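You operate a simulated robot arm through the tools that you are given. There is no shell and no other tool. Be economical: measure what you need, move in short steps, check, and stop when the job is done.

Carry out the task below with a simulated robot arm. There is one attempt and no reset: what you move stays moved.

JOB
Scrub both patches of grime out of the sink with the yellow brush.
Fine: soap it on the soap bar first; stand it back in the brush caddy; leave the yellow sponge. What is to be rubbed or washed off counts as gone when no trace of it is left.

Only the result counts: the job must be done as asked and must still hold three seconds after the hand-in. Knocking over, shifting, dropping, spilling or breaking anything else fails it.

ROBOT AND FRAMES
A 7-joint arm with a two-finger parallel gripper, fixed in place. Base frame: the origin is at the foot of the arm, x ahead of it, y to its left, z up; the work surface is at about z = 0.658. Readings come in m, degrees, newtons and seconds.
With the tool pointing down near the work surface it reaches from about 0.1 to 0.66 m from the base axis. Its first joint turns from -115.0 to 115.0 degrees. Payload 3.91 kg.
Tool frame: the origin (TCP) lies between the finger pads and is the grasp point; the fingertips stand 0.03 m ahead of it; z points along the fingers, y is the line along which they close. The gripper opens to 0.11 m. The fingers are 0.02 m wide and 0.01 m thick; the gripper's body (0.048 by 0.112 m) begins 0.055 m behind the TCP.
Orientation is that of the tool frame in the base frame, as a unit quaternion [w, x, y, z]. With the fingers straight down and closing along the base's y, the tool's x points along the base's -x, its y along +y and its z along -z.

CONTROLS
- The arm moves only by the tool play_rows. Its argument "rows" is a list of rows, each a list of 3 entries, a list of its own where there are three numbers: the shift along the base's x, y, z in m, then the turn, a rotation vector about the base's x, y, z in rad, then the gripper command, from -1 (shut) to 1 (fully open), values between in proportion. In form: [[[tx, ty, tz], [wx, wy, wz], gripper], ...]. A call has 1 to 20 rows; each row shifts and turns the commanded pose from where the row before left it. Rows are played at 5 a second. More than 0.05 m and 8.6 degrees between two rows, or a gripper value outside its range, and nothing of the call is played. A pose out of reach is approached as far as the arm can. The call stops where the force on the tool passes 40 N (or 10 N more than at its start, if that is more) or the arm is blocked; 0.2 s more then pass. Each finger travels about 0.108 m/s and halts on what it meets, pressing with about 26 N; the grip force reading is that of the motor and also rises with nothing between the fingers. The clock runs only during rows and for 0.2 s after the last one: add rows that do not move to give the fingers time. The reply holds the time, the measured pose of the TCP, the force on the tool along the base axes, the opening and the grip force, in the units named above and with some noise, with the torque about the TCP (base axes, N m) and any sound that the robot's microphone picked up.
- Cameras (640 x 400 px; columns grow to the right, rows downward): "scene" is fixed at [0.0473, -0.4911, 1.5313]; the picture's right is [0.43, -0.90, 0.00], its down [-0.52, -0.25, -0.82] and it looks along [0.74, 0.35, -0.58] (base axes); focal length 260 px, centre (320, 200). "wrist" rides on the gripper at [0.072, 0.017, -0.103] in the tool frame; the picture's right is [-0.23, 0.97, 0.00], its down [-0.76, -0.18, -0.62] and it looks along [-0.61, -0.14, 0.78] (tool axes); focal length 222 px, centre (320, 200). There is no depth. A picture from a camera that has moved, and an enlarged one, comes with that camera's place and axes in the base frame and with its lens. The place of the scene camera against the robot may be out by one fixed shift of up to 0.025 m in any direction.
- capture(camera): a new picture of that camera. The clock stands still meanwhile.
- move_column(by): slides the trunk up (or, below 0, down) by that many m; the arm rides with it, the base frame stays. It gives what a move gives, with no picture.
- enlarge(camera, box): a new picture of the part [left, top, right, bottom] of that camera's present view, enlarged. The clock stands still meanwhile.
- finish_job(): hands the job in; it is judged then, once.

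Go step by step. Nothing tells you positions but the pictures and the camera data: compare them with the known pose of the tool, close in by small moves and look again before you grip or let go. The budget is 120 turns and 84 pictures, counting those below and the enlarged ones. Unless the task says otherwise, let go and move clear before handing in, and close with one line.

The tools are called after "Emit:" as name(argument=value, ...) on one line, values as JSON. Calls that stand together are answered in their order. play_rows: Moves the arm, as the interface text tells. Its arguments: {"type":"object","properties":{"rows":{"type":"array","items":{"type":"array"}}},"required":["rows"]} The other tools are called the same way: move_column (by) slides the trunk up or down; capture (camera) takes a picture; enlarge (camera, box) takes an enlarged picture of a part of a camera's view; finish_job () hands the job in.

At the start:

```text
t: 0.0
tool_pos: [0.4938, -0.0294, 1.3845]
ee_rot: [-0.001, 0.0, 1.0, 0.001]
ft_force: [1.3, 0.2, 0.4]
ft_torque: [0.01, 0.0, 0.02]
gripper_width: 0.11
gripper_force: 0.2
trunk travel left (down, up): [-0.875, 0.115]
```

scene: 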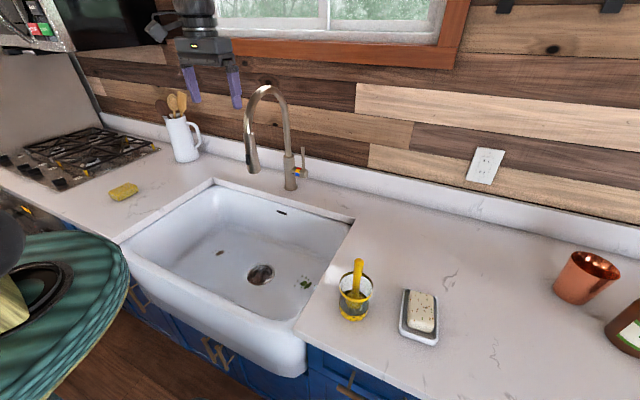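
wrist: 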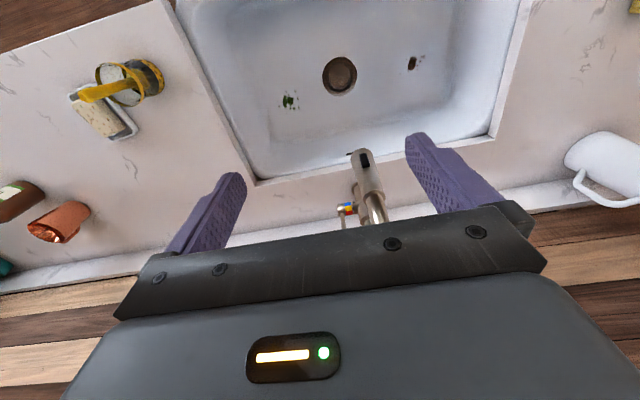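

I see the sink with two grime patches (one green near the right, one dark at the left), the caddy with the yellow brush and the soap dish to its right. I'll look closer at these first.

Emit:
enlarge(camera="scene", box=[320, 240, 460, 350])

Emit:
enlarge(camera="scene", box=[180, 220, 340, 320])

Emit:
enlarge(camera="wrist", box=[40, 30, 200, 130])

```text
3.64 times, centred on (390, 295) of scene
camera zoom: at [0.0473, -0.4911, 1.5313], right [0.43, -0.9, 0.0], down [-0.52, -0.25, -0.82], along [0.74, 0.35, -0.58], focal length 945 px, centre (66, -146)
```

zoom: 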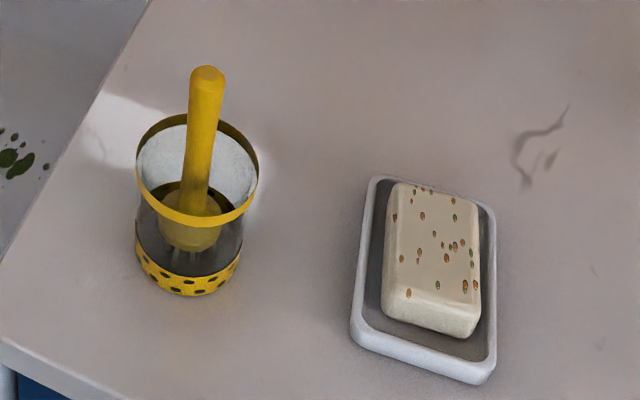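

```text
4.00 times, centred on (260, 270) of scene
camera zoom: at [0.0473, -0.4911, 1.5313], right [0.43, -0.9, 0.0], down [-0.52, -0.25, -0.82], along [0.74, 0.35, -0.58], focal length 1039 px, centre (560, -80)
```

zoom: 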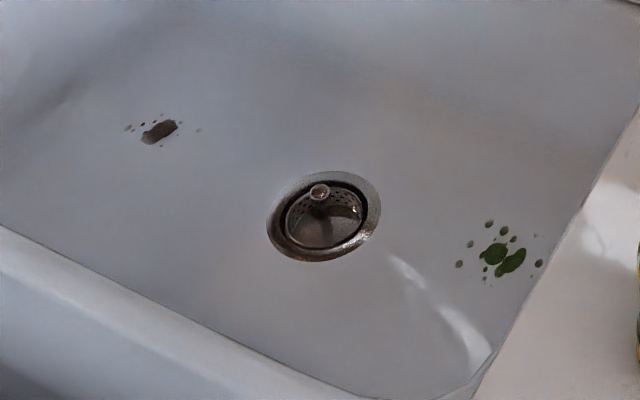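

```text
4.00 times, centred on (120, 80) of wrist
camera zoom: at [0.4218, -0.0121, 1.4873], right [0.23, 0.97, 0.0], down [0.76, -0.18, 0.62], along [0.61, -0.14, -0.78], focal length 888 px, centre (1120, 680)
```

zoom: 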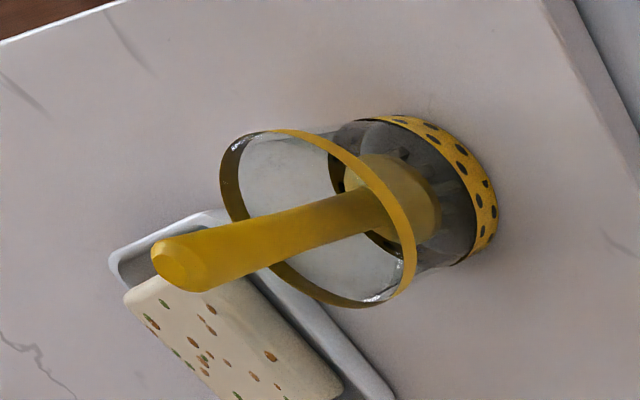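

I triangulate from both cameras: counter z≈0.90, sink floor z≈0.66. Brush handle is upright at about (0.427,-0.405), top z≈1.10. Grime is at (0.61,-0.164) and (0.591,0.257); soap at about (0.475,-0.56). First I move above the brush.

Emit:
play_rows(rows=[[[-0.007, -0.038, 0], [0, 0, 0], 1], [[-0.007, -0.038, 0], [0, 0, 0], 1], [[-0.007, -0.038, 0], [0, 0, 0], 1], [[-0.007, -0.038, 0], [0, 0, 0], 1], [[-0.007, -0.038, 0], [0, 0, 0], 1], [[-0.007, -0.038, 0], [0, 0, 0], 1], [[-0.007, -0.038, 0], [0, 0, 0], 1], [[-0.007, -0.037, 0], [0, 0, 0], 1], [[-0.007, -0.037, 0], [0, 0, 0], 1], [[-0.004, -0.036, 0], [0, 0, 0], 1], [[0, 0, -0.04], [0, 0, 0], 1], [[0, 0, -0.04], [0, 0, 0], 1], [[0, 0, -0.03], [0, 0, 0], 1], [[0, 0, 0], [0, 0, 0], 1]])

Emit:
capture(camera="wrist")

Emit:
capture(camera="scene")

```text
t: 3.0
tool_pos: [0.4262, -0.403, 1.2746]
ee_rot: [0.0, 0.0, 1.0, 0.0]
ft_force: [-0.2, 0.6, -1.0]
ft_torque: [0.03, 0.0, 0.0]
gripper_width: 0.11
gripper_force: 0.1
trunk travel left (down, up): [-0.875, 0.115]
```

```text
78 pictures are left
camera wrist: at [0.3541, -0.3867, 1.3772], right [0.23, 0.97, 0.0], down [0.76, -0.18, 0.62], along [0.61, -0.14, -0.78], focal length 222 px, centre (320, 200)
```

wrist: 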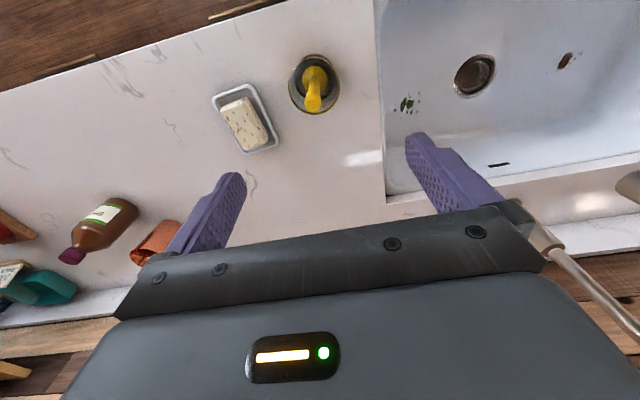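

```text
77 pictures are left
```

scene: 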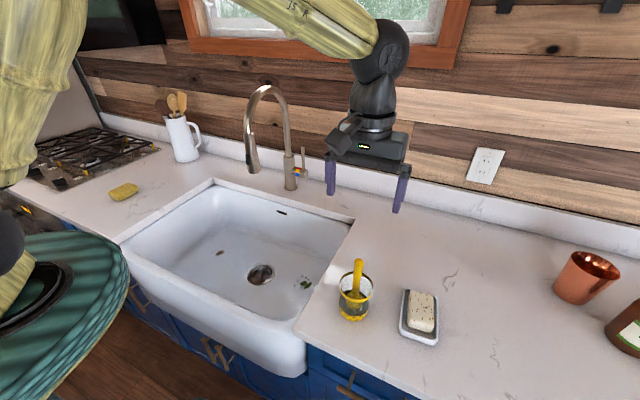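

Arm is over the caddy; the brush handle sits slightly to -y of the TCP. I'll refine with an enlarged view.

Emit:
enlarge(camera="wrist", box=[200, 40, 360, 140])

```text
4.00 times, centred on (280, 90) of wrist
camera zoom: at [0.3541, -0.3867, 1.3772], right [0.23, 0.97, 0.0], down [0.76, -0.18, 0.62], along [0.61, -0.14, -0.78], focal length 888 px, centre (480, 640)
```

zoom: 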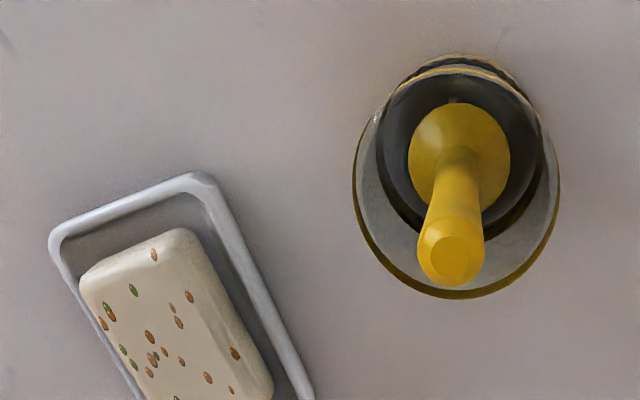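

Handle is upright at (0.427,-0.4115). I align and descend to TCP z≈1.068 (fingertips stay above the caddy rim).

Emit:
play_rows(rows=[[[0.001, -0.0085, 0], [0, 0, 0], 1], [[0, 0, -0.04], [0, 0, 0], 1], [[0, 0, -0.04], [0, 0, 0], 1], [[0, 0, -0.04], [0, 0, 0], 1], [[0, 0, -0.03], [0, 0, 0], 1], [[0, 0, -0.03], [0, 0, 0], 1], [[0, 0, -0.026], [0, 0, 0], 1], [[0, 0, 0], [0, 0, 0], 1]])

Emit:
capture(camera="wrist")

Emit:
enlarge(camera="scene", box=[290, 220, 418, 300])

```text
t: 4.8
tool_pos: [0.4267, -0.4141, 1.0676]
ee_rot: [0.0, 0.0, 1.0, 0.0]
ft_force: [-0.1, -1.0, 0.3]
ft_torque: [-0.05, -0.01, 0.01]
gripper_width: 0.11
gripper_force: 0.0
trunk travel left (down, up): [-0.875, 0.115]
```

```text
75 pictures are left
camera wrist: at [0.3563, -0.3981, 1.1706], right [0.23, 0.97, 0.0], down [0.76, -0.18, 0.62], along [0.61, -0.14, -0.78], focal length 222 px, centre (320, 200)
```

wrist: 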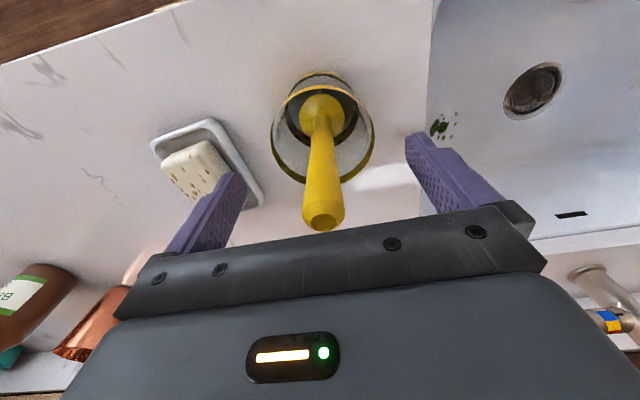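

```text
5.00 times, centred on (354, 260) of scene
camera zoom: at [0.0473, -0.4911, 1.5313], right [0.43, -0.9, 0.0], down [-0.52, -0.25, -0.82], along [0.74, 0.35, -0.58], focal length 1299 px, centre (150, -100)
```

zoom: 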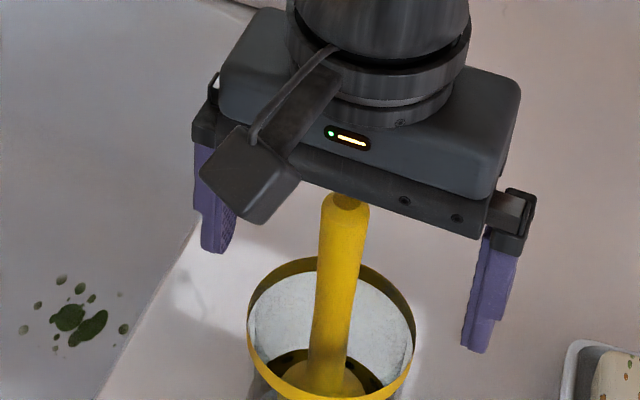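

Handle is centred between the fingers. Closing the grip.

Emit:
play_rows(rows=[[[0, 0, 0], [0, 0, 0], 0], [[0, 0, 0], [0, 0, 0], -0.4], [[0, 0, 0], [0, 0, 0], -1], [[0, 0, 0], [0, 0, 0], -1], [[0, 0, 0], [0, 0, 0], -1], [[0, 0, 0], [0, 0, 0], -1]])

Emit:
capture(camera="wrist")

```text
t: 6.2
tool_pos: [0.428, -0.4143, 1.0687]
ee_rot: [0.001, 0.0, 1.0, 0.0]
ft_force: [-0.7, 0.0, 0.7]
ft_torque: [0.03, 0.02, 0.07]
gripper_width: 0.0185
gripper_force: 25.5
trunk travel left (down, up): [-0.875, 0.115]
```

```text
73 pictures are left
camera wrist: at [0.3565, -0.3984, 1.1706], right [0.23, 0.97, 0.0], down [0.76, -0.18, 0.62], along [0.61, -0.14, -0.78], focal length 222 px, centre (320, 200)
```

wrist: 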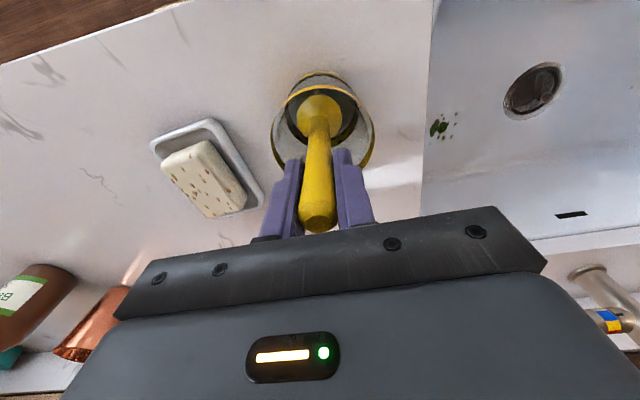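

Brush gripped (opening 18.5 mm). Lifting it straight up clear of the caddy.

Emit:
play_rows(rows=[[[0, 0, 0.02], [0, 0, 0], -1], [[0, 0, 0.03], [0, 0, 0], -1], [[0, 0, 0.03], [0, 0, 0], -1], [[0, 0, 0.03], [0, 0, 0], -1], [[0, 0, 0.03], [0, 0, 0], -1], [[0, 0, 0.03], [0, 0, 0], -1], [[0, 0, 0], [0, 0, 0], -1]])

Emit:
capture(camera="wrist")

Emit:
enlarge(camera="scene", box=[290, 180, 482, 300])

```text
t: 7.8
tool_pos: [0.4262, -0.4135, 1.238]
ee_rot: [0.0, 0.0, 1.0, 0.0]
ft_force: [-0.7, 0.7, 0.2]
ft_torque: [-0.02, -0.02, 0.01]
gripper_width: 0.0187
gripper_force: 26.3
trunk travel left (down, up): [-0.875, 0.115]
```

```text
72 pictures are left
camera wrist: at [0.3555, -0.3983, 1.3405], right [0.23, 0.97, 0.0], down [0.76, -0.18, 0.62], along [0.61, -0.14, -0.78], focal length 222 px, centre (320, 200)
```

wrist: 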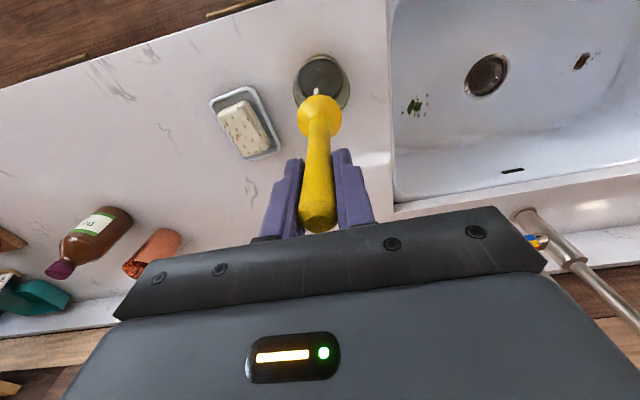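

```text
3.33 times, centred on (386, 240) of scene
camera zoom: at [0.0473, -0.4911, 1.5313], right [0.43, -0.9, 0.0], down [-0.52, -0.25, -0.82], along [0.74, 0.35, -0.58], focal length 866 px, centre (100, 67)
```

zoom: 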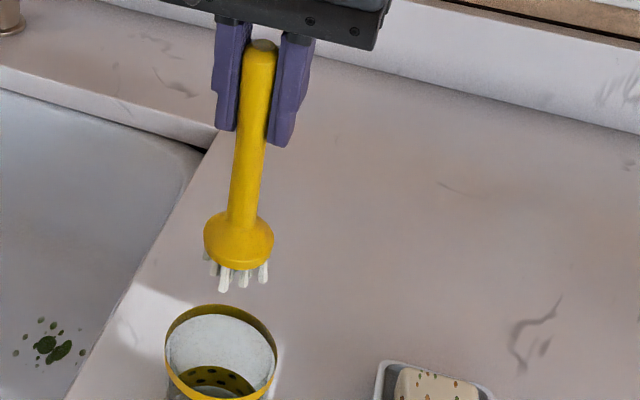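

Brush is in hand; bristle tips are about 0.14 m below the TCP. Now I try moving over the soap at about (0.466,-0.56), which is near the reach limit.

Emit:
play_rows(rows=[[[0.01, -0.037, 0], [0, 0, 0], -1], [[0.01, -0.037, 0], [0, 0, 0], -1], [[0.01, -0.037, 0], [0, 0, 0], -1], [[0.01, -0.036, 0], [0, 0, 0], -1], [[0, 0, -0.04], [0, 0, 0], -1], [[0, 0, 0], [0, 0, 0], -1]])

Emit:
capture(camera="wrist")

Emit:
enlarge(camera="scene", box=[340, 220, 500, 320])

```text
t: 9.2
tool_pos: [0.4628, -0.5532, 1.1947]
ee_rot: [0.001, 0.0, 1.0, 0.0]
ft_force: [0.1, -1.3, -1.2]
ft_torque: [0.0, 0.01, 0.02]
gripper_width: 0.0186
gripper_force: 26.0
out of reach, approached as far as the arm can: row 4
trunk travel left (down, up): [-0.875, 0.115]
```

```text
70 pictures are left
camera wrist: at [0.3916, -0.5372, 1.2992], right [0.23, 0.97, 0.0], down [0.76, -0.18, 0.62], along [0.61, -0.14, -0.78], focal length 222 px, centre (320, 200)
```

wrist: 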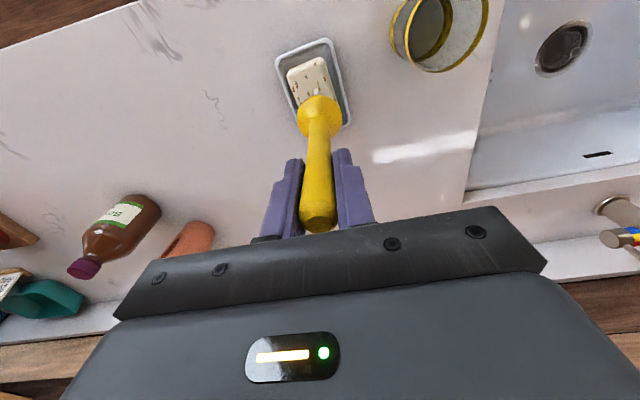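

```text
4.00 times, centred on (420, 270) of scene
camera zoom: at [0.0473, -0.4911, 1.5313], right [0.43, -0.9, 0.0], down [-0.52, -0.25, -0.82], along [0.74, 0.35, -0.58], focal length 1039 px, centre (-80, -80)
```

zoom: 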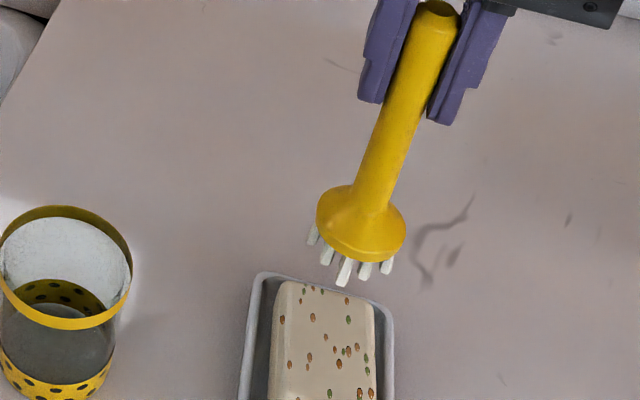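

Reach suffices by ~0.72 m radius at this height; the soap centre is at about (0.457,-0.561), so the brush is almost above it. I lower using the column, which keeps the arm posture.

Emit:
move_column(by=-0.06)

Emit:
enlarge(camera="scene", box=[340, 220, 500, 320])

Emit:
capture(camera="wrist")

```text
t: 10.2
tool_pos: [0.4633, -0.5527, 1.1364]
ee_rot: [0.0, 0.0, 1.0, 0.001]
ft_force: [-0.2, 0.2, -0.9]
ft_torque: [0.0, -0.03, -0.03]
gripper_width: 0.0186
gripper_force: 26.5
trunk travel left (down, up): [-0.815, 0.175]
```

```text
4.00 times, centred on (420, 270) of scene
camera zoom: at [0.0473, -0.4911, 1.5313], right [0.43, -0.9, 0.0], down [-0.52, -0.25, -0.82], along [0.74, 0.35, -0.58], focal length 1039 px, centre (-80, -80)
```

zoom: 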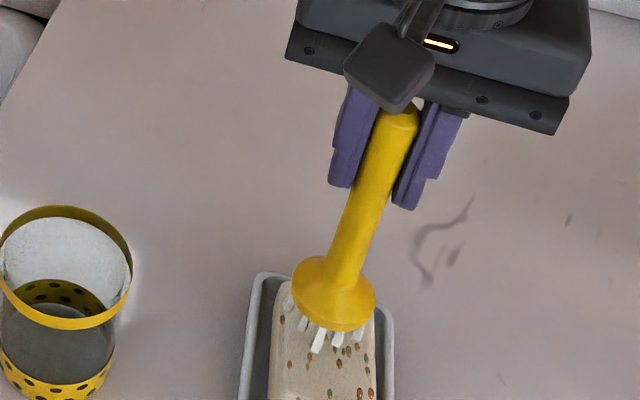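

```text
67 pictures are left
camera wrist: at [0.3913, -0.5366, 1.24], right [0.23, 0.97, 0.0], down [0.76, -0.18, 0.62], along [0.61, -0.14, -0.78], focal length 222 px, centre (320, 200)
```

wrist: 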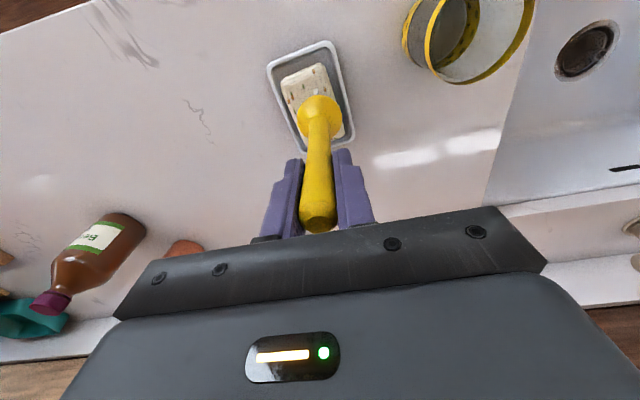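

Bristles hover roughly 4 cm above the soap. I lower carefully, watching force.

Emit:
play_rows(rows=[[[-0.006, 0, -0.01], [0, 0, 0], -1], [[0, 0, -0.01], [0, 0, 0], -1], [[0, 0, -0.008], [0, 0, 0], -1], [[0, 0, 0], [0, 0, 0], -1]])

Emit:
enlarge(camera="scene", box=[340, 220, 500, 320])

```text
t: 11.2
tool_pos: [0.4565, -0.5525, 1.1084]
ee_rot: [-0.001, 0.0, 1.0, 0.0]
ft_force: [-0.6, -0.1, -0.6]
ft_torque: [-0.01, -0.01, 0.01]
gripper_width: 0.0185
gripper_force: 26.4
trunk travel left (down, up): [-0.815, 0.175]
```

```text
4.00 times, centred on (420, 270) of scene
camera zoom: at [0.0473, -0.4911, 1.5313], right [0.43, -0.9, 0.0], down [-0.52, -0.25, -0.82], along [0.74, 0.35, -0.58], focal length 1039 px, centre (-80, -80)
```

zoom: 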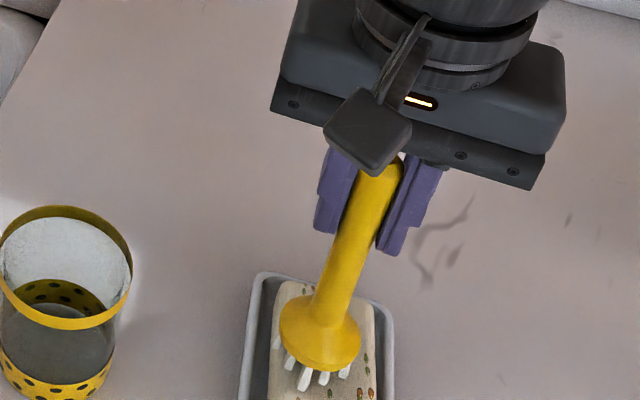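

Emit:
play_rows(rows=[[[0, 0, -0.006], [0, 0, 0], -1], [[0, 0, -0.005], [0, 0, 0], -1], [[0, 0, -0.004], [0, 0, 0], -1], [[0, 0, 0], [0, 0, 0], -1]])

```text
t: 12.2
tool_pos: [0.4566, -0.5517, 1.096]
ee_rot: [0.002, 0.0, 1.0, -0.002]
ft_force: [1.9, -2.2, 24.1]
ft_torque: [-0.16, -0.01, -0.15]
gripper_width: 0.0188
gripper_force: 25.9
trunk travel left (down, up): [-0.815, 0.175]
```

The bristles press on the soap (24 N). I lift slightly to look for lather before rubbing more.

Emit:
play_rows(rows=[[[0, 0, 0.01], [0, 0, 0], -1], [[0, 0, 0.03], [0, 0, 0], -1], [[0, 0, 0.03], [0, 0, 0], -1], [[0, 0, 0], [0, 0, 0], -1]])

Emit:
enlarge(camera="scene", box=[350, 235, 446, 345])

```text
t: 13.2
tool_pos: [0.4574, -0.554, 1.1647]
ee_rot: [-0.002, 0.0, 1.0, 0.001]
ft_force: [0.1, -0.3, -0.9]
ft_torque: [-0.01, -0.01, -0.01]
gripper_width: 0.0188
gripper_force: 26.3
trunk travel left (down, up): [-0.815, 0.175]
```

```text
3.64 times, centred on (398, 290) of scene
camera zoom: at [0.0473, -0.4911, 1.5313], right [0.43, -0.9, 0.0], down [-0.52, -0.25, -0.82], along [0.74, 0.35, -0.58], focal length 945 px, centre (36, -127)
```

zoom: 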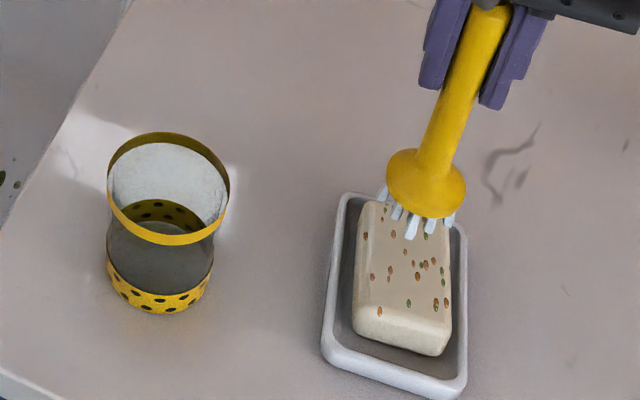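

The bristle tips look bluish now; checking closely whether that is soap.

Emit:
enlarge(camera="scene", box=[434, 275, 482, 305])

Emit:
enlarge(camera="scene", box=[390, 270, 438, 300])

```text
13.33 times, centred on (458, 290) of scene
camera zoom: at [0.0473, -0.4911, 1.5313], right [0.43, -0.9, 0.0], down [-0.52, -0.25, -0.82], along [0.74, 0.35, -0.58], focal length 3465 px, centre (-1520, -1000)
```

zoom: 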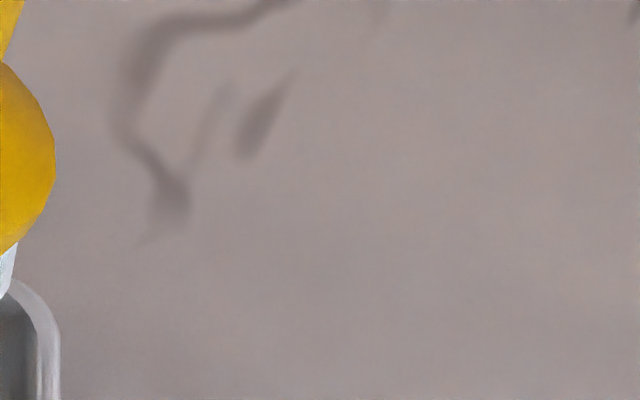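

```text
13.33 times, centred on (414, 285) of scene
camera zoom: at [0.0473, -0.4911, 1.5313], right [0.43, -0.9, 0.0], down [-0.52, -0.25, -0.82], along [0.74, 0.35, -0.58], focal length 3465 px, centre (-933, -933)
```

zoom: 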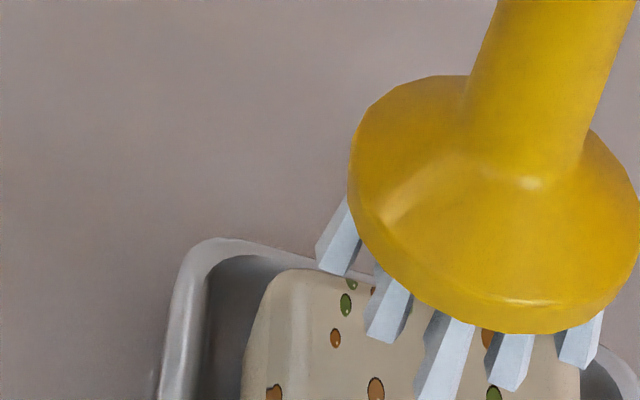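

Bristles are now soapy blue. Next: raise, cross over to above the green patch (clear of the caddy and faucet).

Emit:
play_rows(rows=[[[0, 0, 0.035], [0, 0, 0], -1], [[0, 0, 0.035], [0, 0, 0], -1], [[0.004, 0.038, 0], [0, 0, 0], -1], [[0.004, 0.038, 0], [0, 0, 0], -1], [[0.004, 0.038, 0], [0, 0, 0], -1], [[0.004, 0.038, 0], [0, 0, 0], -1], [[0.004, 0.038, 0], [0, 0, 0], -1], [[0.004, 0.038, 0], [0, 0, 0], -1], [[0.004, 0.038, 0], [0, 0, 0], -1], [[0.004, 0.038, 0], [0, 0, 0], -1], [[0.004, 0.038, 0], [0, 0, 0], -1], [[0.014, 0.038, 0], [0, 0, 0], -1], [[0.03, 0.008, 0], [0, 0, 0], -1], [[0.03, 0, 0], [0, 0, 0], -1], [[0.03, 0, 0], [0, 0, 0], -1], [[0.01, 0, 0], [0, 0, 0], -1], [[0, 0, 0], [0, 0, 0], -1]])

Emit:
capture(camera="scene")

Emit:
capture(camera="wrist")

```text
t: 16.8
tool_pos: [0.6011, -0.1554, 1.2306]
ee_rot: [0.0, 0.0, 1.0, 0.0]
ft_force: [-0.5, -0.3, -0.9]
ft_torque: [0.0, -0.06, 0.02]
gripper_width: 0.0188
gripper_force: 25.9
out of reach, approached as far as the arm can: row 2
trunk travel left (down, up): [-0.815, 0.175]
```

```text
62 pictures are left
```

scene: 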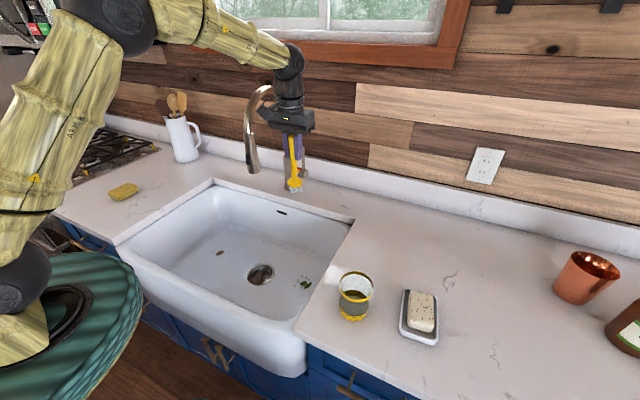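

```text
61 pictures are left
camera wrist: at [0.529, -0.1396, 1.3341], right [0.23, 0.97, 0.0], down [0.76, -0.18, 0.62], along [0.61, -0.14, -0.78], focal length 222 px, centre (320, 200)
```

wrist: 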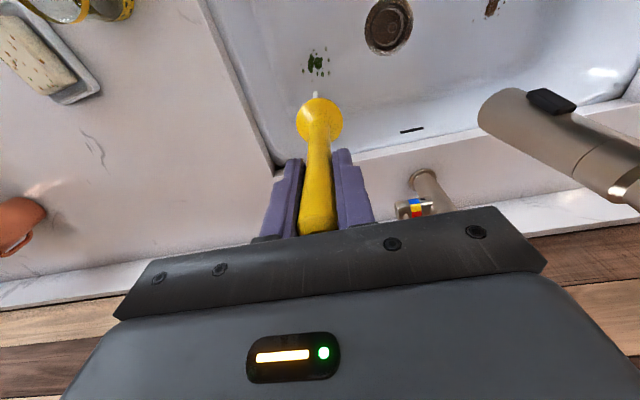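

The green patch is confirmed at (0.608,-0.166). I align and lower with the arm in stages.

Emit:
play_rows(rows=[[[0.006, -0.01, 0], [0, 0, 0], -1], [[0, 0, -0.04], [0, 0, 0], -1], [[0, 0, -0.04], [0, 0, 0], -1], [[0, 0, -0.04], [0, 0, 0], -1], [[0, 0, -0.04], [0, 0, 0], -1], [[0, 0, -0.04], [0, 0, 0], -1], [[0, 0, -0.04], [0, 0, 0], -1], [[0, 0, -0.04], [0, 0, 0], -1], [[0, 0, 0], [0, 0, 0], -1]])

Emit:
capture(camera="scene")

Emit:
capture(camera="wrist")

```text
t: 18.8
tool_pos: [0.6064, -0.1645, 0.9493]
ee_rot: [0.0, 0.0, 1.0, 0.0]
ft_force: [-1.8, 1.1, -0.5]
ft_torque: [0.0, 0.04, 0.03]
gripper_width: 0.0188
gripper_force: 26.2
trunk travel left (down, up): [-0.815, 0.175]
```

```text
60 pictures are left
```

scene: 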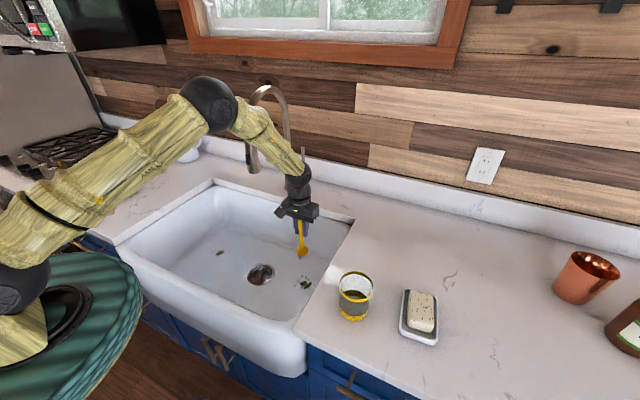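

```text
59 pictures are left
camera wrist: at [0.5352, -0.1479, 1.0525], right [0.23, 0.97, 0.0], down [0.76, -0.18, 0.62], along [0.61, -0.14, -0.78], focal length 222 px, centre (320, 200)
```

wrist: 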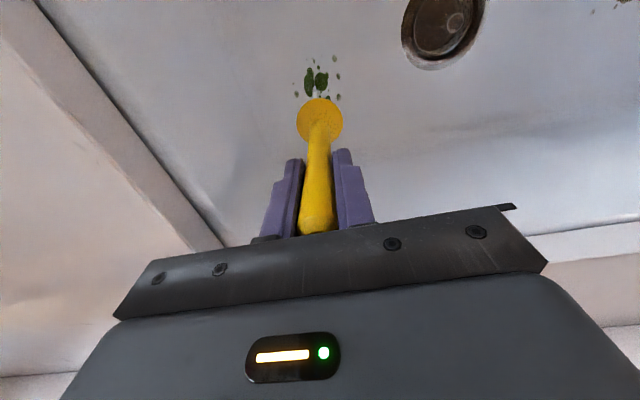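

Still good; patch at about (0.606,-0.168). Continue down toward the floor.

Emit:
play_rows(rows=[[[0, -0.003, -0.03], [0, 0, 0], -1], [[0, 0, -0.03], [0, 0, 0], -1], [[0, 0, -0.03], [0, 0, 0], -1], [[0, 0, -0.02], [0, 0, 0], -1], [[0, 0, -0.01], [0, 0, 0], -1], [[0, 0, 0], [0, 0, 0], -1]])

Emit:
capture(camera="wrist")

Emit:
enlarge(camera="scene", box=[240, 220, 368, 300])

```text
t: 20.2
tool_pos: [0.6059, -0.1681, 0.8285]
ee_rot: [-0.001, 0.0, 1.0, -0.001]
ft_force: [0.6, 1.0, -0.6]
ft_torque: [0.01, -0.01, 0.0]
gripper_width: 0.0187
gripper_force: 26.3
trunk travel left (down, up): [-0.815, 0.175]
```

```text
58 pictures are left
camera wrist: at [0.5343, -0.1522, 0.9324], right [0.23, 0.97, 0.0], down [0.76, -0.18, 0.62], along [0.61, -0.14, -0.78], focal length 222 px, centre (320, 200)
```

wrist: 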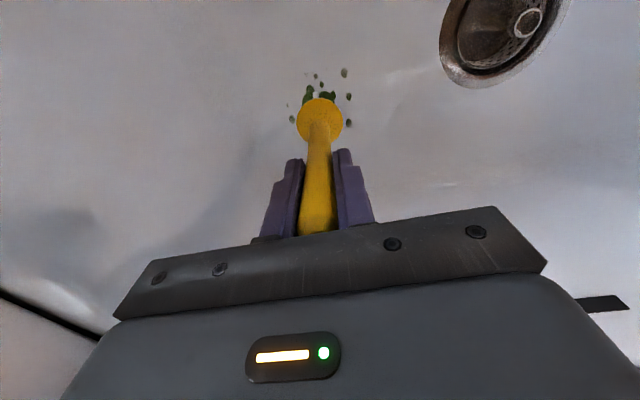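

```text
5.00 times, centred on (304, 260) of scene
camera zoom: at [0.0473, -0.4911, 1.5313], right [0.43, -0.9, 0.0], down [-0.52, -0.25, -0.82], along [0.74, 0.35, -0.58], focal length 1299 px, centre (400, -100)
```

zoom: 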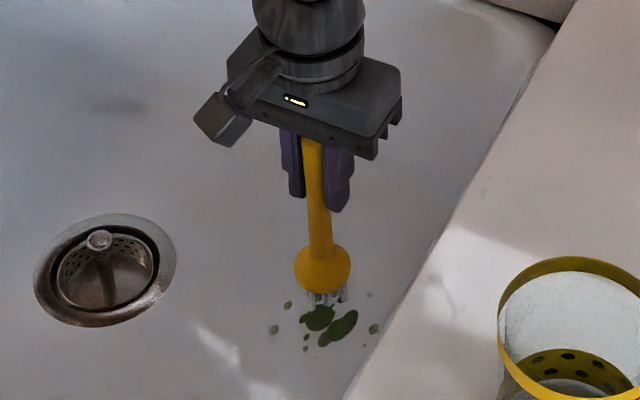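

Tips are about 2 cm above the floor. Patch spans x 0.575–0.64, y -0.21 to -0.13. Descending gently to contact.

Emit:
play_rows(rows=[[[0, 0, -0.006], [0, 0, 0], -1], [[0, 0, -0.004], [0, 0, 0], -1], [[0, 0, -0.003], [0, 0, 0], -1], [[0, 0, -0.003], [0, 0, 0], -1], [[0, 0, 0], [0, 0, 0], -1]])

```text
t: 21.4
tool_pos: [0.6055, -0.1698, 0.8153]
ee_rot: [0.0, 0.0, 1.0, 0.0]
ft_force: [0.4, -0.2, -0.8]
ft_torque: [-0.01, -0.02, 0.04]
gripper_width: 0.0188
gripper_force: 25.8
trunk travel left (down, up): [-0.815, 0.175]
```

Emit:
play_rows(rows=[[[0, 0, -0.003], [0, 0, 0], -1], [[0, 0, -0.003], [0, 0, 0], -1], [[0, 0, -0.003], [0, 0, 0], -1], [[0, 0, 0], [0, 0, 0], -1]])

```text
t: 22.4
tool_pos: [0.606, -0.1686, 0.8059]
ee_rot: [0.0, 0.0, 1.0, 0.0]
ft_force: [-0.2, 0.0, -0.7]
ft_torque: [0.01, 0.01, 0.0]
gripper_width: 0.0186
gripper_force: 25.9
trunk travel left (down, up): [-0.815, 0.175]
```

Emit:
play_rows(rows=[[[0, 0, -0.003], [0, 0, 0], -1], [[0, 0, -0.003], [0, 0, 0], -1], [[0, 0, 0], [0, 0, 0], -1]])

Emit:
enlarge(camera="scene", box=[280, 250, 344, 290])

```text
t: 23.2
tool_pos: [0.6077, -0.1698, 0.7991]
ee_rot: [0.0, -0.001, 1.0, 0.0]
ft_force: [-0.1, 0.3, -0.3]
ft_torque: [-0.06, -0.01, -0.04]
gripper_width: 0.0187
gripper_force: 26.0
trunk travel left (down, up): [-0.815, 0.175]
```

```text
10.00 times, centred on (312, 270) of scene
camera zoom: at [0.0473, -0.4911, 1.5313], right [0.43, -0.9, 0.0], down [-0.52, -0.25, -0.82], along [0.74, 0.35, -0.58], focal length 2599 px, centre (400, -500)
```

zoom: 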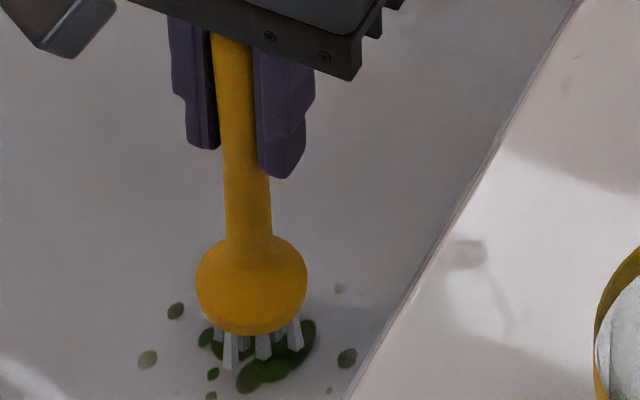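

Emit:
play_rows(rows=[[[0, 0, -0.003], [0, 0, 0], -1], [[0, 0, -0.002], [0, 0, 0], -1], [[0, 0, -0.002], [0, 0, 0], -1], [[0, 0, 0], [0, 0, 0], -1]])

```text
t: 24.2
tool_pos: [0.6064, -0.1693, 0.791]
ee_rot: [0.0, 0.0, 1.0, 0.0]
ft_force: [0.3, -0.4, -0.9]
ft_torque: [-0.03, -0.01, -0.01]
gripper_width: 0.0184
gripper_force: 25.8
trunk travel left (down, up): [-0.815, 0.175]
```

Emit:
play_rows(rows=[[[0, 0, -0.002], [0, 0, 0], -1], [[0, 0, -0.002], [0, 0, 0], -1], [[0, 0, -0.002], [0, 0, 0], -1], [[0, 0, 0], [0, 0, 0], -1]])

Emit:
enlarge(camera="scene", box=[280, 260, 344, 300])

```text
t: 25.2
tool_pos: [0.6068, -0.1689, 0.7885]
ee_rot: [0.002, 0.0, 1.0, 0.0]
ft_force: [-3.1, 0.8, 17.1]
ft_torque: [0.08, 0.36, -0.02]
gripper_width: 0.0188
gripper_force: 25.9
trunk travel left (down, up): [-0.815, 0.175]
```

```text
10.00 times, centred on (312, 280) of scene
camera zoom: at [0.0473, -0.4911, 1.5313], right [0.43, -0.9, 0.0], down [-0.52, -0.25, -0.82], along [0.74, 0.35, -0.58], focal length 2599 px, centre (400, -600)
```

zoom: 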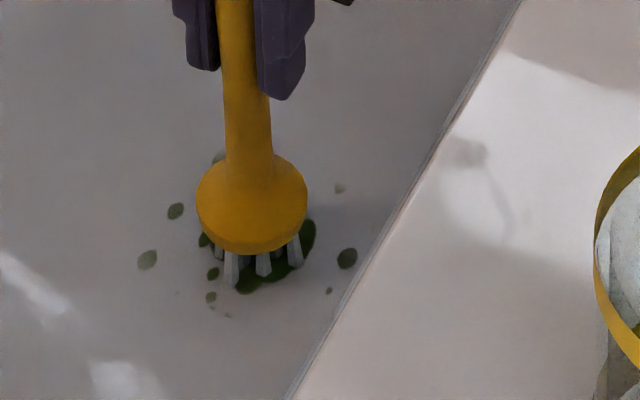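

Contact made (17 N). Now raster-scrub the patch with x strokes, stepping in y.

Emit:
play_rows(rows=[[[0, 0, 0.001], [0, 0, 0], -1], [[-0.016, -0.018, 0], [0, 0, 0], -1], [[-0.016, -0.018, 0], [0, 0, 0], -1], [[0.022, 0, 0], [0, 0, 0], -1], [[0.022, 0, 0], [0, 0, 0], -1], [[0.022, 0, 0], [0, 0, 0], -1], [[0, 0.012, 0], [0, 0, 0], -1], [[-0.022, 0, 0], [0, 0, 0], -1], [[-0.022, 0, 0], [0, 0, 0], -1], [[-0.022, 0, 0], [0, 0, 0], -1], [[0, 0.012, 0], [0, 0, 0], -1], [[0.022, 0, 0], [0, 0, 0], -1], [[0.022, 0, 0], [0, 0, 0], -1], [[0.022, 0, 0], [0, 0, 0], -1], [[0, 0.012, 0], [0, 0, 0], -1], [[-0.022, 0, 0], [0, 0, 0], -1], [[-0.022, 0, 0], [0, 0, 0], -1], [[-0.022, 0, 0], [0, 0, 0], -1]])

Emit:
enlarge(camera="scene", box=[264, 250, 344, 300])

```text
t: 29.0
tool_pos: [0.5736, -0.1691, 0.788]
ee_rot: [-0.002, 0.0, 1.0, 0.0]
ft_force: [-0.7, -0.3, -0.6]
ft_torque: [0.01, 0.03, -0.02]
gripper_width: 0.0187
gripper_force: 25.8
trunk travel left (down, up): [-0.815, 0.175]
```

```text
8.00 times, centred on (304, 275) of scene
camera zoom: at [0.0473, -0.4911, 1.5313], right [0.43, -0.9, 0.0], down [-0.52, -0.25, -0.82], along [0.74, 0.35, -0.58], focal length 2079 px, centre (448, -400)
```

zoom: 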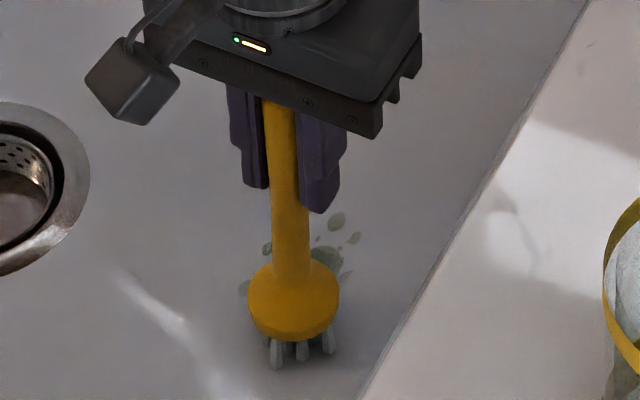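

The patch is fading, but contact was lost here; I press back down a little.

Emit:
play_rows(rows=[[[0.01, 0, -0.002], [0, 0, 0], -1], [[0, 0, -0.0015], [0, 0, 0], -1], [[0, 0, 0], [0, 0, 0], -1]])

```text
t: 29.8
tool_pos: [0.5837, -0.1703, 0.7861]
ee_rot: [0.002, 0.0, 1.0, -0.001]
ft_force: [-3.8, -1.4, 23.6]
ft_torque: [-0.12, 0.18, -0.05]
gripper_width: 0.0184
gripper_force: 25.9
trunk travel left (down, up): [-0.815, 0.175]
```

Emit:
play_rows(rows=[[[-0.004, -0.018, 0], [0, 0, 0], -1], [[-0.004, -0.018, 0], [0, 0, 0], -1], [[0, 0.025, 0], [0, 0, 0], -1], [[0, 0.025, 0], [0, 0, 0], -1], [[0, 0.025, 0], [0, 0, 0], -1], [[0.013, 0, 0], [0, 0, 0], -1], [[0, -0.025, 0], [0, 0, 0], -1], [[0, -0.025, 0], [0, 0, 0], -1], [[0, -0.025, 0], [0, 0, 0], -1], [[0.013, 0, 0], [0, 0, 0], -1], [[0, 0.025, 0], [0, 0, 0], -1], [[0, 0.025, 0], [0, 0, 0], -1], [[0, 0.025, 0], [0, 0, 0], -1], [[0.013, 0, 0], [0, 0, 0], -1], [[0, -0.025, 0], [0, 0, 0], -1], [[0, -0.025, 0], [0, 0, 0], -1], [[0, -0.025, 0], [0, 0, 0], -1]])

Emit:
enlarge(camera="scene", box=[264, 250, 344, 300])

```text
t: 33.4
tool_pos: [0.6148, -0.2045, 0.7847]
ee_rot: [0.001, 0.0, 1.0, 0.0]
ft_force: [1.0, 4.5, 17.1]
ft_torque: [0.46, -0.29, 0.06]
gripper_width: 0.0185
gripper_force: 26.0
trunk travel left (down, up): [-0.815, 0.175]
```

```text
8.00 times, centred on (304, 275) of scene
camera zoom: at [0.0473, -0.4911, 1.5313], right [0.43, -0.9, 0.0], down [-0.52, -0.25, -0.82], along [0.74, 0.35, -0.58], focal length 2079 px, centre (448, -400)
```

zoom: 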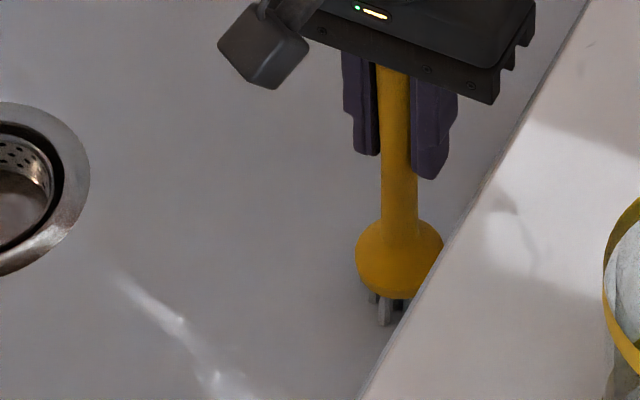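

The green seems gone; one more stroke on the far side and then I lift and inspect.

Emit:
play_rows(rows=[[[0.014, 0, 0], [0, 0, 0], -1], [[0, 0.025, 0], [0, 0, 0], -1], [[0, 0.025, 0], [0, 0, 0], -1], [[0, 0.025, 0], [0, 0, 0], -1], [[0, 0, 0.02], [0, 0, 0], -1], [[-0.03, -0.01, 0.04], [0, 0, 0], -1], [[-0.04, 0, 0.03], [0, 0, 0], -1], [[-0.04, 0, 0], [0, 0, 0], -1], [[-0.04, 0, 0], [0, 0, 0], -1], [[0, 0, 0], [0, 0, 0], -1]])

Emit:
capture(camera="wrist")

Emit:
enlarge(camera="scene", box=[264, 250, 344, 300])

```text
refused: row 6 steps farther than a row can; nothing moved
```

```text
52 pictures are left
camera wrist: at [0.5435, -0.1882, 0.8873], right [0.23, 0.97, 0.0], down [0.76, -0.18, 0.62], along [0.61, -0.14, -0.78], focal length 222 px, centre (320, 200)
```

wrist: 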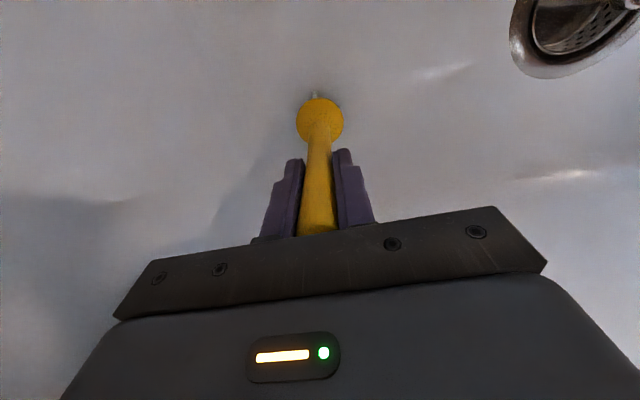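

```text
8.00 times, centred on (304, 275) of scene
camera zoom: at [0.0473, -0.4911, 1.5313], right [0.43, -0.9, 0.0], down [-0.52, -0.25, -0.82], along [0.74, 0.35, -0.58], focal length 2079 px, centre (448, -400)
```

zoom: 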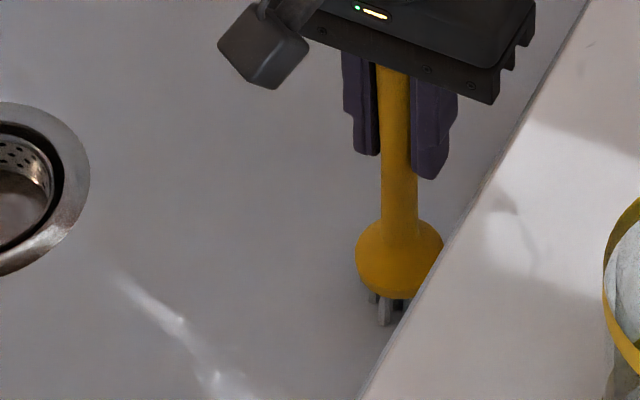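

One row was too long; repeating with shorter steps.

Emit:
play_rows(rows=[[[0.014, 0, 0], [0, 0, 0], -1], [[0, 0.025, 0], [0, 0, 0], -1], [[0, 0.025, 0], [0, 0, 0], -1], [[0, 0.025, 0], [0, 0, 0], -1], [[0, -0.025, 0], [0, 0, 0], -1], [[0, 0, 0.02], [0, 0, 0], -1], [[-0.02, 0, 0.04], [0, 0, 0], -1], [[-0.03, 0, 0.03], [0, 0, 0], -1], [[-0.04, 0, 0], [0, 0, 0], -1], [[-0.04, 0, 0], [0, 0, 0], -1], [[-0.04, 0, 0], [0, 0, 0], -1], [[0, 0, 0], [0, 0, 0], -1]])

Emit:
capture(camera="wrist")

Emit:
enlarge(camera="scene", box=[264, 250, 344, 300])

```text
t: 36.0
tool_pos: [0.4603, -0.1553, 0.8711]
ee_rot: [0.0, 0.0, 1.0, 0.0]
ft_force: [0.6, 0.0, -0.9]
ft_torque: [0.02, -0.01, 0.0]
gripper_width: 0.0187
gripper_force: 26.0
trunk travel left (down, up): [-0.815, 0.175]
```

```text
50 pictures are left
camera wrist: at [0.3892, -0.1401, 0.975], right [0.23, 0.97, 0.0], down [0.76, -0.18, 0.62], along [0.61, -0.14, -0.78], focal length 222 px, centre (320, 200)
```

wrist: 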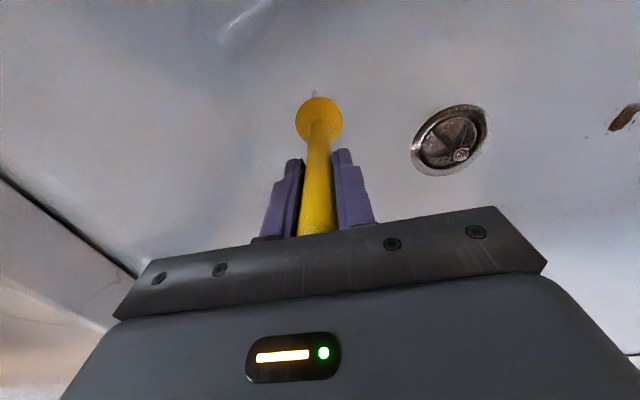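

```text
8.00 times, centred on (304, 275) of scene
camera zoom: at [0.0473, -0.4911, 1.5313], right [0.43, -0.9, 0.0], down [-0.52, -0.25, -0.82], along [0.74, 0.35, -0.58], focal length 2079 px, centre (448, -400)
```

zoom: 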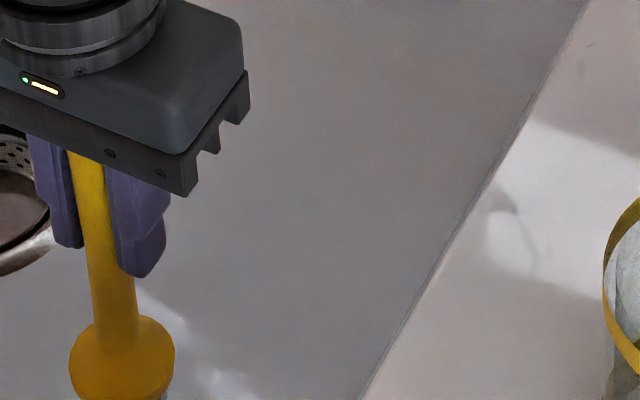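

Green patch is completely gone. Now I travel at x≈0.46 (clear of the faucet) to the brown patch.

Emit:
play_rows(rows=[[[0, 0.041, 0], [0, 0, 0], -1], [[0, 0.041, 0], [0, 0, 0], -1], [[0, 0.041, 0], [0, 0, 0], -1], [[0, 0.041, 0], [0, 0, 0], -1], [[0, 0.041, 0], [0, 0, 0], -1], [[0, 0.041, 0], [0, 0, 0], -1], [[0, 0.041, 0], [0, 0, 0], -1], [[0, 0.041, 0], [0, 0, 0], -1], [[0, 0.041, 0], [0, 0, 0], -1], [[0, 0.041, 0], [0, 0, 0], -1], [[0.04, 0, 0], [0, 0, 0], -1], [[0, 0, 0], [0, 0, 0], -1]])

Emit:
capture(camera="wrist")

Emit:
capture(camera="scene")

```text
t: 38.6
tool_pos: [0.4981, 0.2556, 0.8749]
ee_rot: [0.0, 0.001, 1.0, 0.0]
ft_force: [-0.7, -0.3, -0.2]
ft_torque: [-0.04, -0.01, 0.01]
gripper_width: 0.0185
gripper_force: 26.0
trunk travel left (down, up): [-0.815, 0.175]
```

```text
48 pictures are left
camera wrist: at [0.4261, 0.2702, 0.9776], right [0.23, 0.97, 0.0], down [0.76, -0.18, 0.62], along [0.61, -0.14, -0.78], focal length 222 px, centre (320, 200)
```

wrist: 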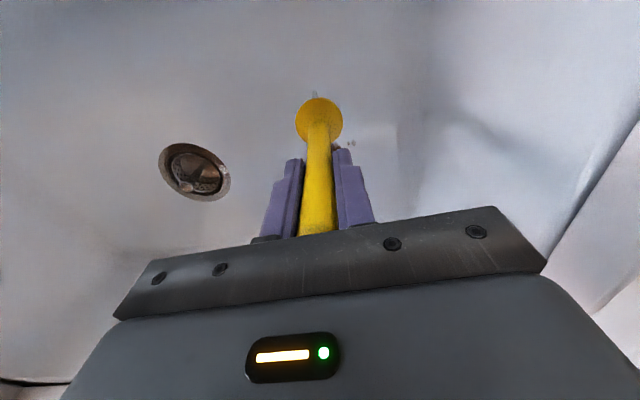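

```text
47 pictures are left
```

scene: 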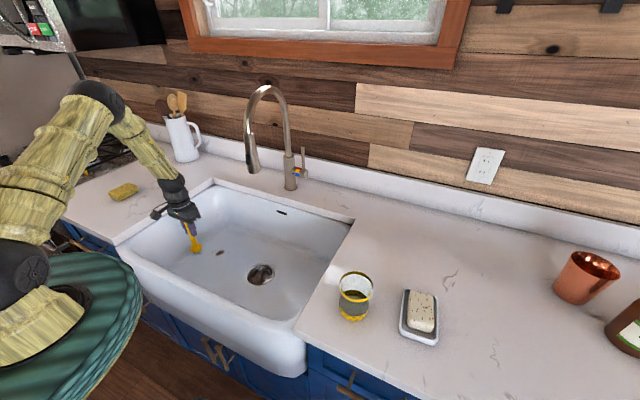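

Emit:
play_rows(rows=[[[0.03, 0.001, -0.02], [0, 0, 0], -1], [[0.02, 0, -0.025], [0, 0, 0], -1], [[0, 0, -0.02], [0, 0, 0], -1], [[0, 0, 0], [0, 0, 0], -1]])

Emit:
capture(camera="wrist")

Emit:
enlarge(camera="scene", box=[160, 210, 256, 270])

```text
t: 39.6
tool_pos: [0.5477, 0.2549, 0.8094]
ee_rot: [0.0, 0.0, 1.0, 0.0]
ft_force: [-0.4, -0.6, -0.1]
ft_torque: [0.03, -0.02, 0.0]
gripper_width: 0.0186
gripper_force: 25.9
trunk travel left (down, up): [-0.815, 0.175]
```

```text
46 pictures are left
camera wrist: at [0.4772, 0.2712, 0.9123], right [0.23, 0.97, 0.0], down [0.76, -0.18, 0.62], along [0.61, -0.14, -0.78], focal length 222 px, centre (320, 200)
```

wrist: 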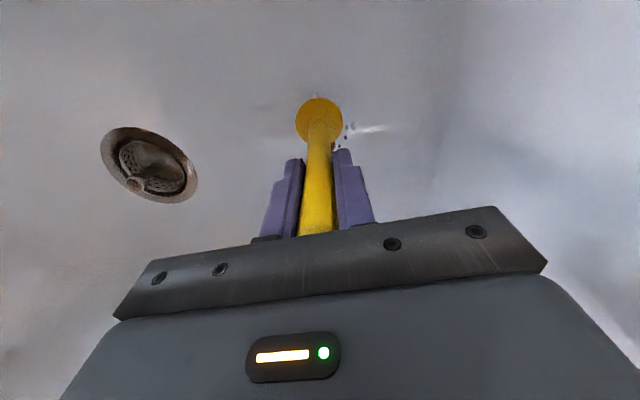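

```text
6.67 times, centred on (208, 240) of scene
camera zoom: at [0.0473, -0.4911, 1.5313], right [0.43, -0.9, 0.0], down [-0.52, -0.25, -0.82], along [0.74, 0.35, -0.58], focal length 1732 px, centre (1067, -67)
```

zoom: 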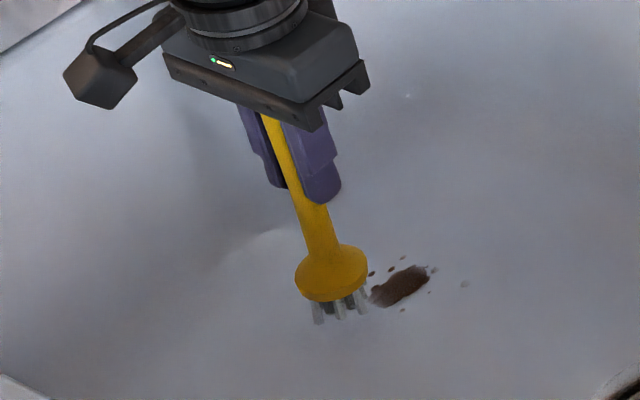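

Brown patch centre is about (0.594,0.253), spanning x 0.57–0.62, y 0.21–0.29. I go to its near-left corner and press down.

Emit:
play_rows(rows=[[[0.027, 0.028, 0], [0, 0, 0], -1], [[0, 0, -0.008], [0, 0, 0], -1], [[0, 0, -0.006], [0, 0, 0], -1], [[0, 0, -0.004], [0, 0, 0], -1], [[0, 0, 0], [0, 0, 0], -1]])

```text
t: 40.8
tool_pos: [0.5751, 0.2837, 0.7906]
ee_rot: [0.0, 0.001, 1.0, -0.001]
ft_force: [0.0, -1.2, 0.1]
ft_torque: [0.01, 0.03, -0.02]
gripper_width: 0.0185
gripper_force: 25.9
trunk travel left (down, up): [-0.815, 0.175]
```

Emit:
play_rows(rows=[[[0, 0, -0.003], [0, 0, 0], -1], [[0, 0, -0.002], [0, 0, 0], -1], [[0, 0, -0.002], [0, 0, 0], -1], [[0, 0, 0], [0, 0, 0], -1]])

```text
t: 41.8
tool_pos: [0.5772, 0.2848, 0.784]
ee_rot: [-0.001, -0.001, 1.0, 0.0]
ft_force: [0.2, 0.0, 1.5]
ft_torque: [-0.02, -0.06, -0.01]
gripper_width: 0.0186
gripper_force: 26.1
trunk travel left (down, up): [-0.815, 0.175]
```

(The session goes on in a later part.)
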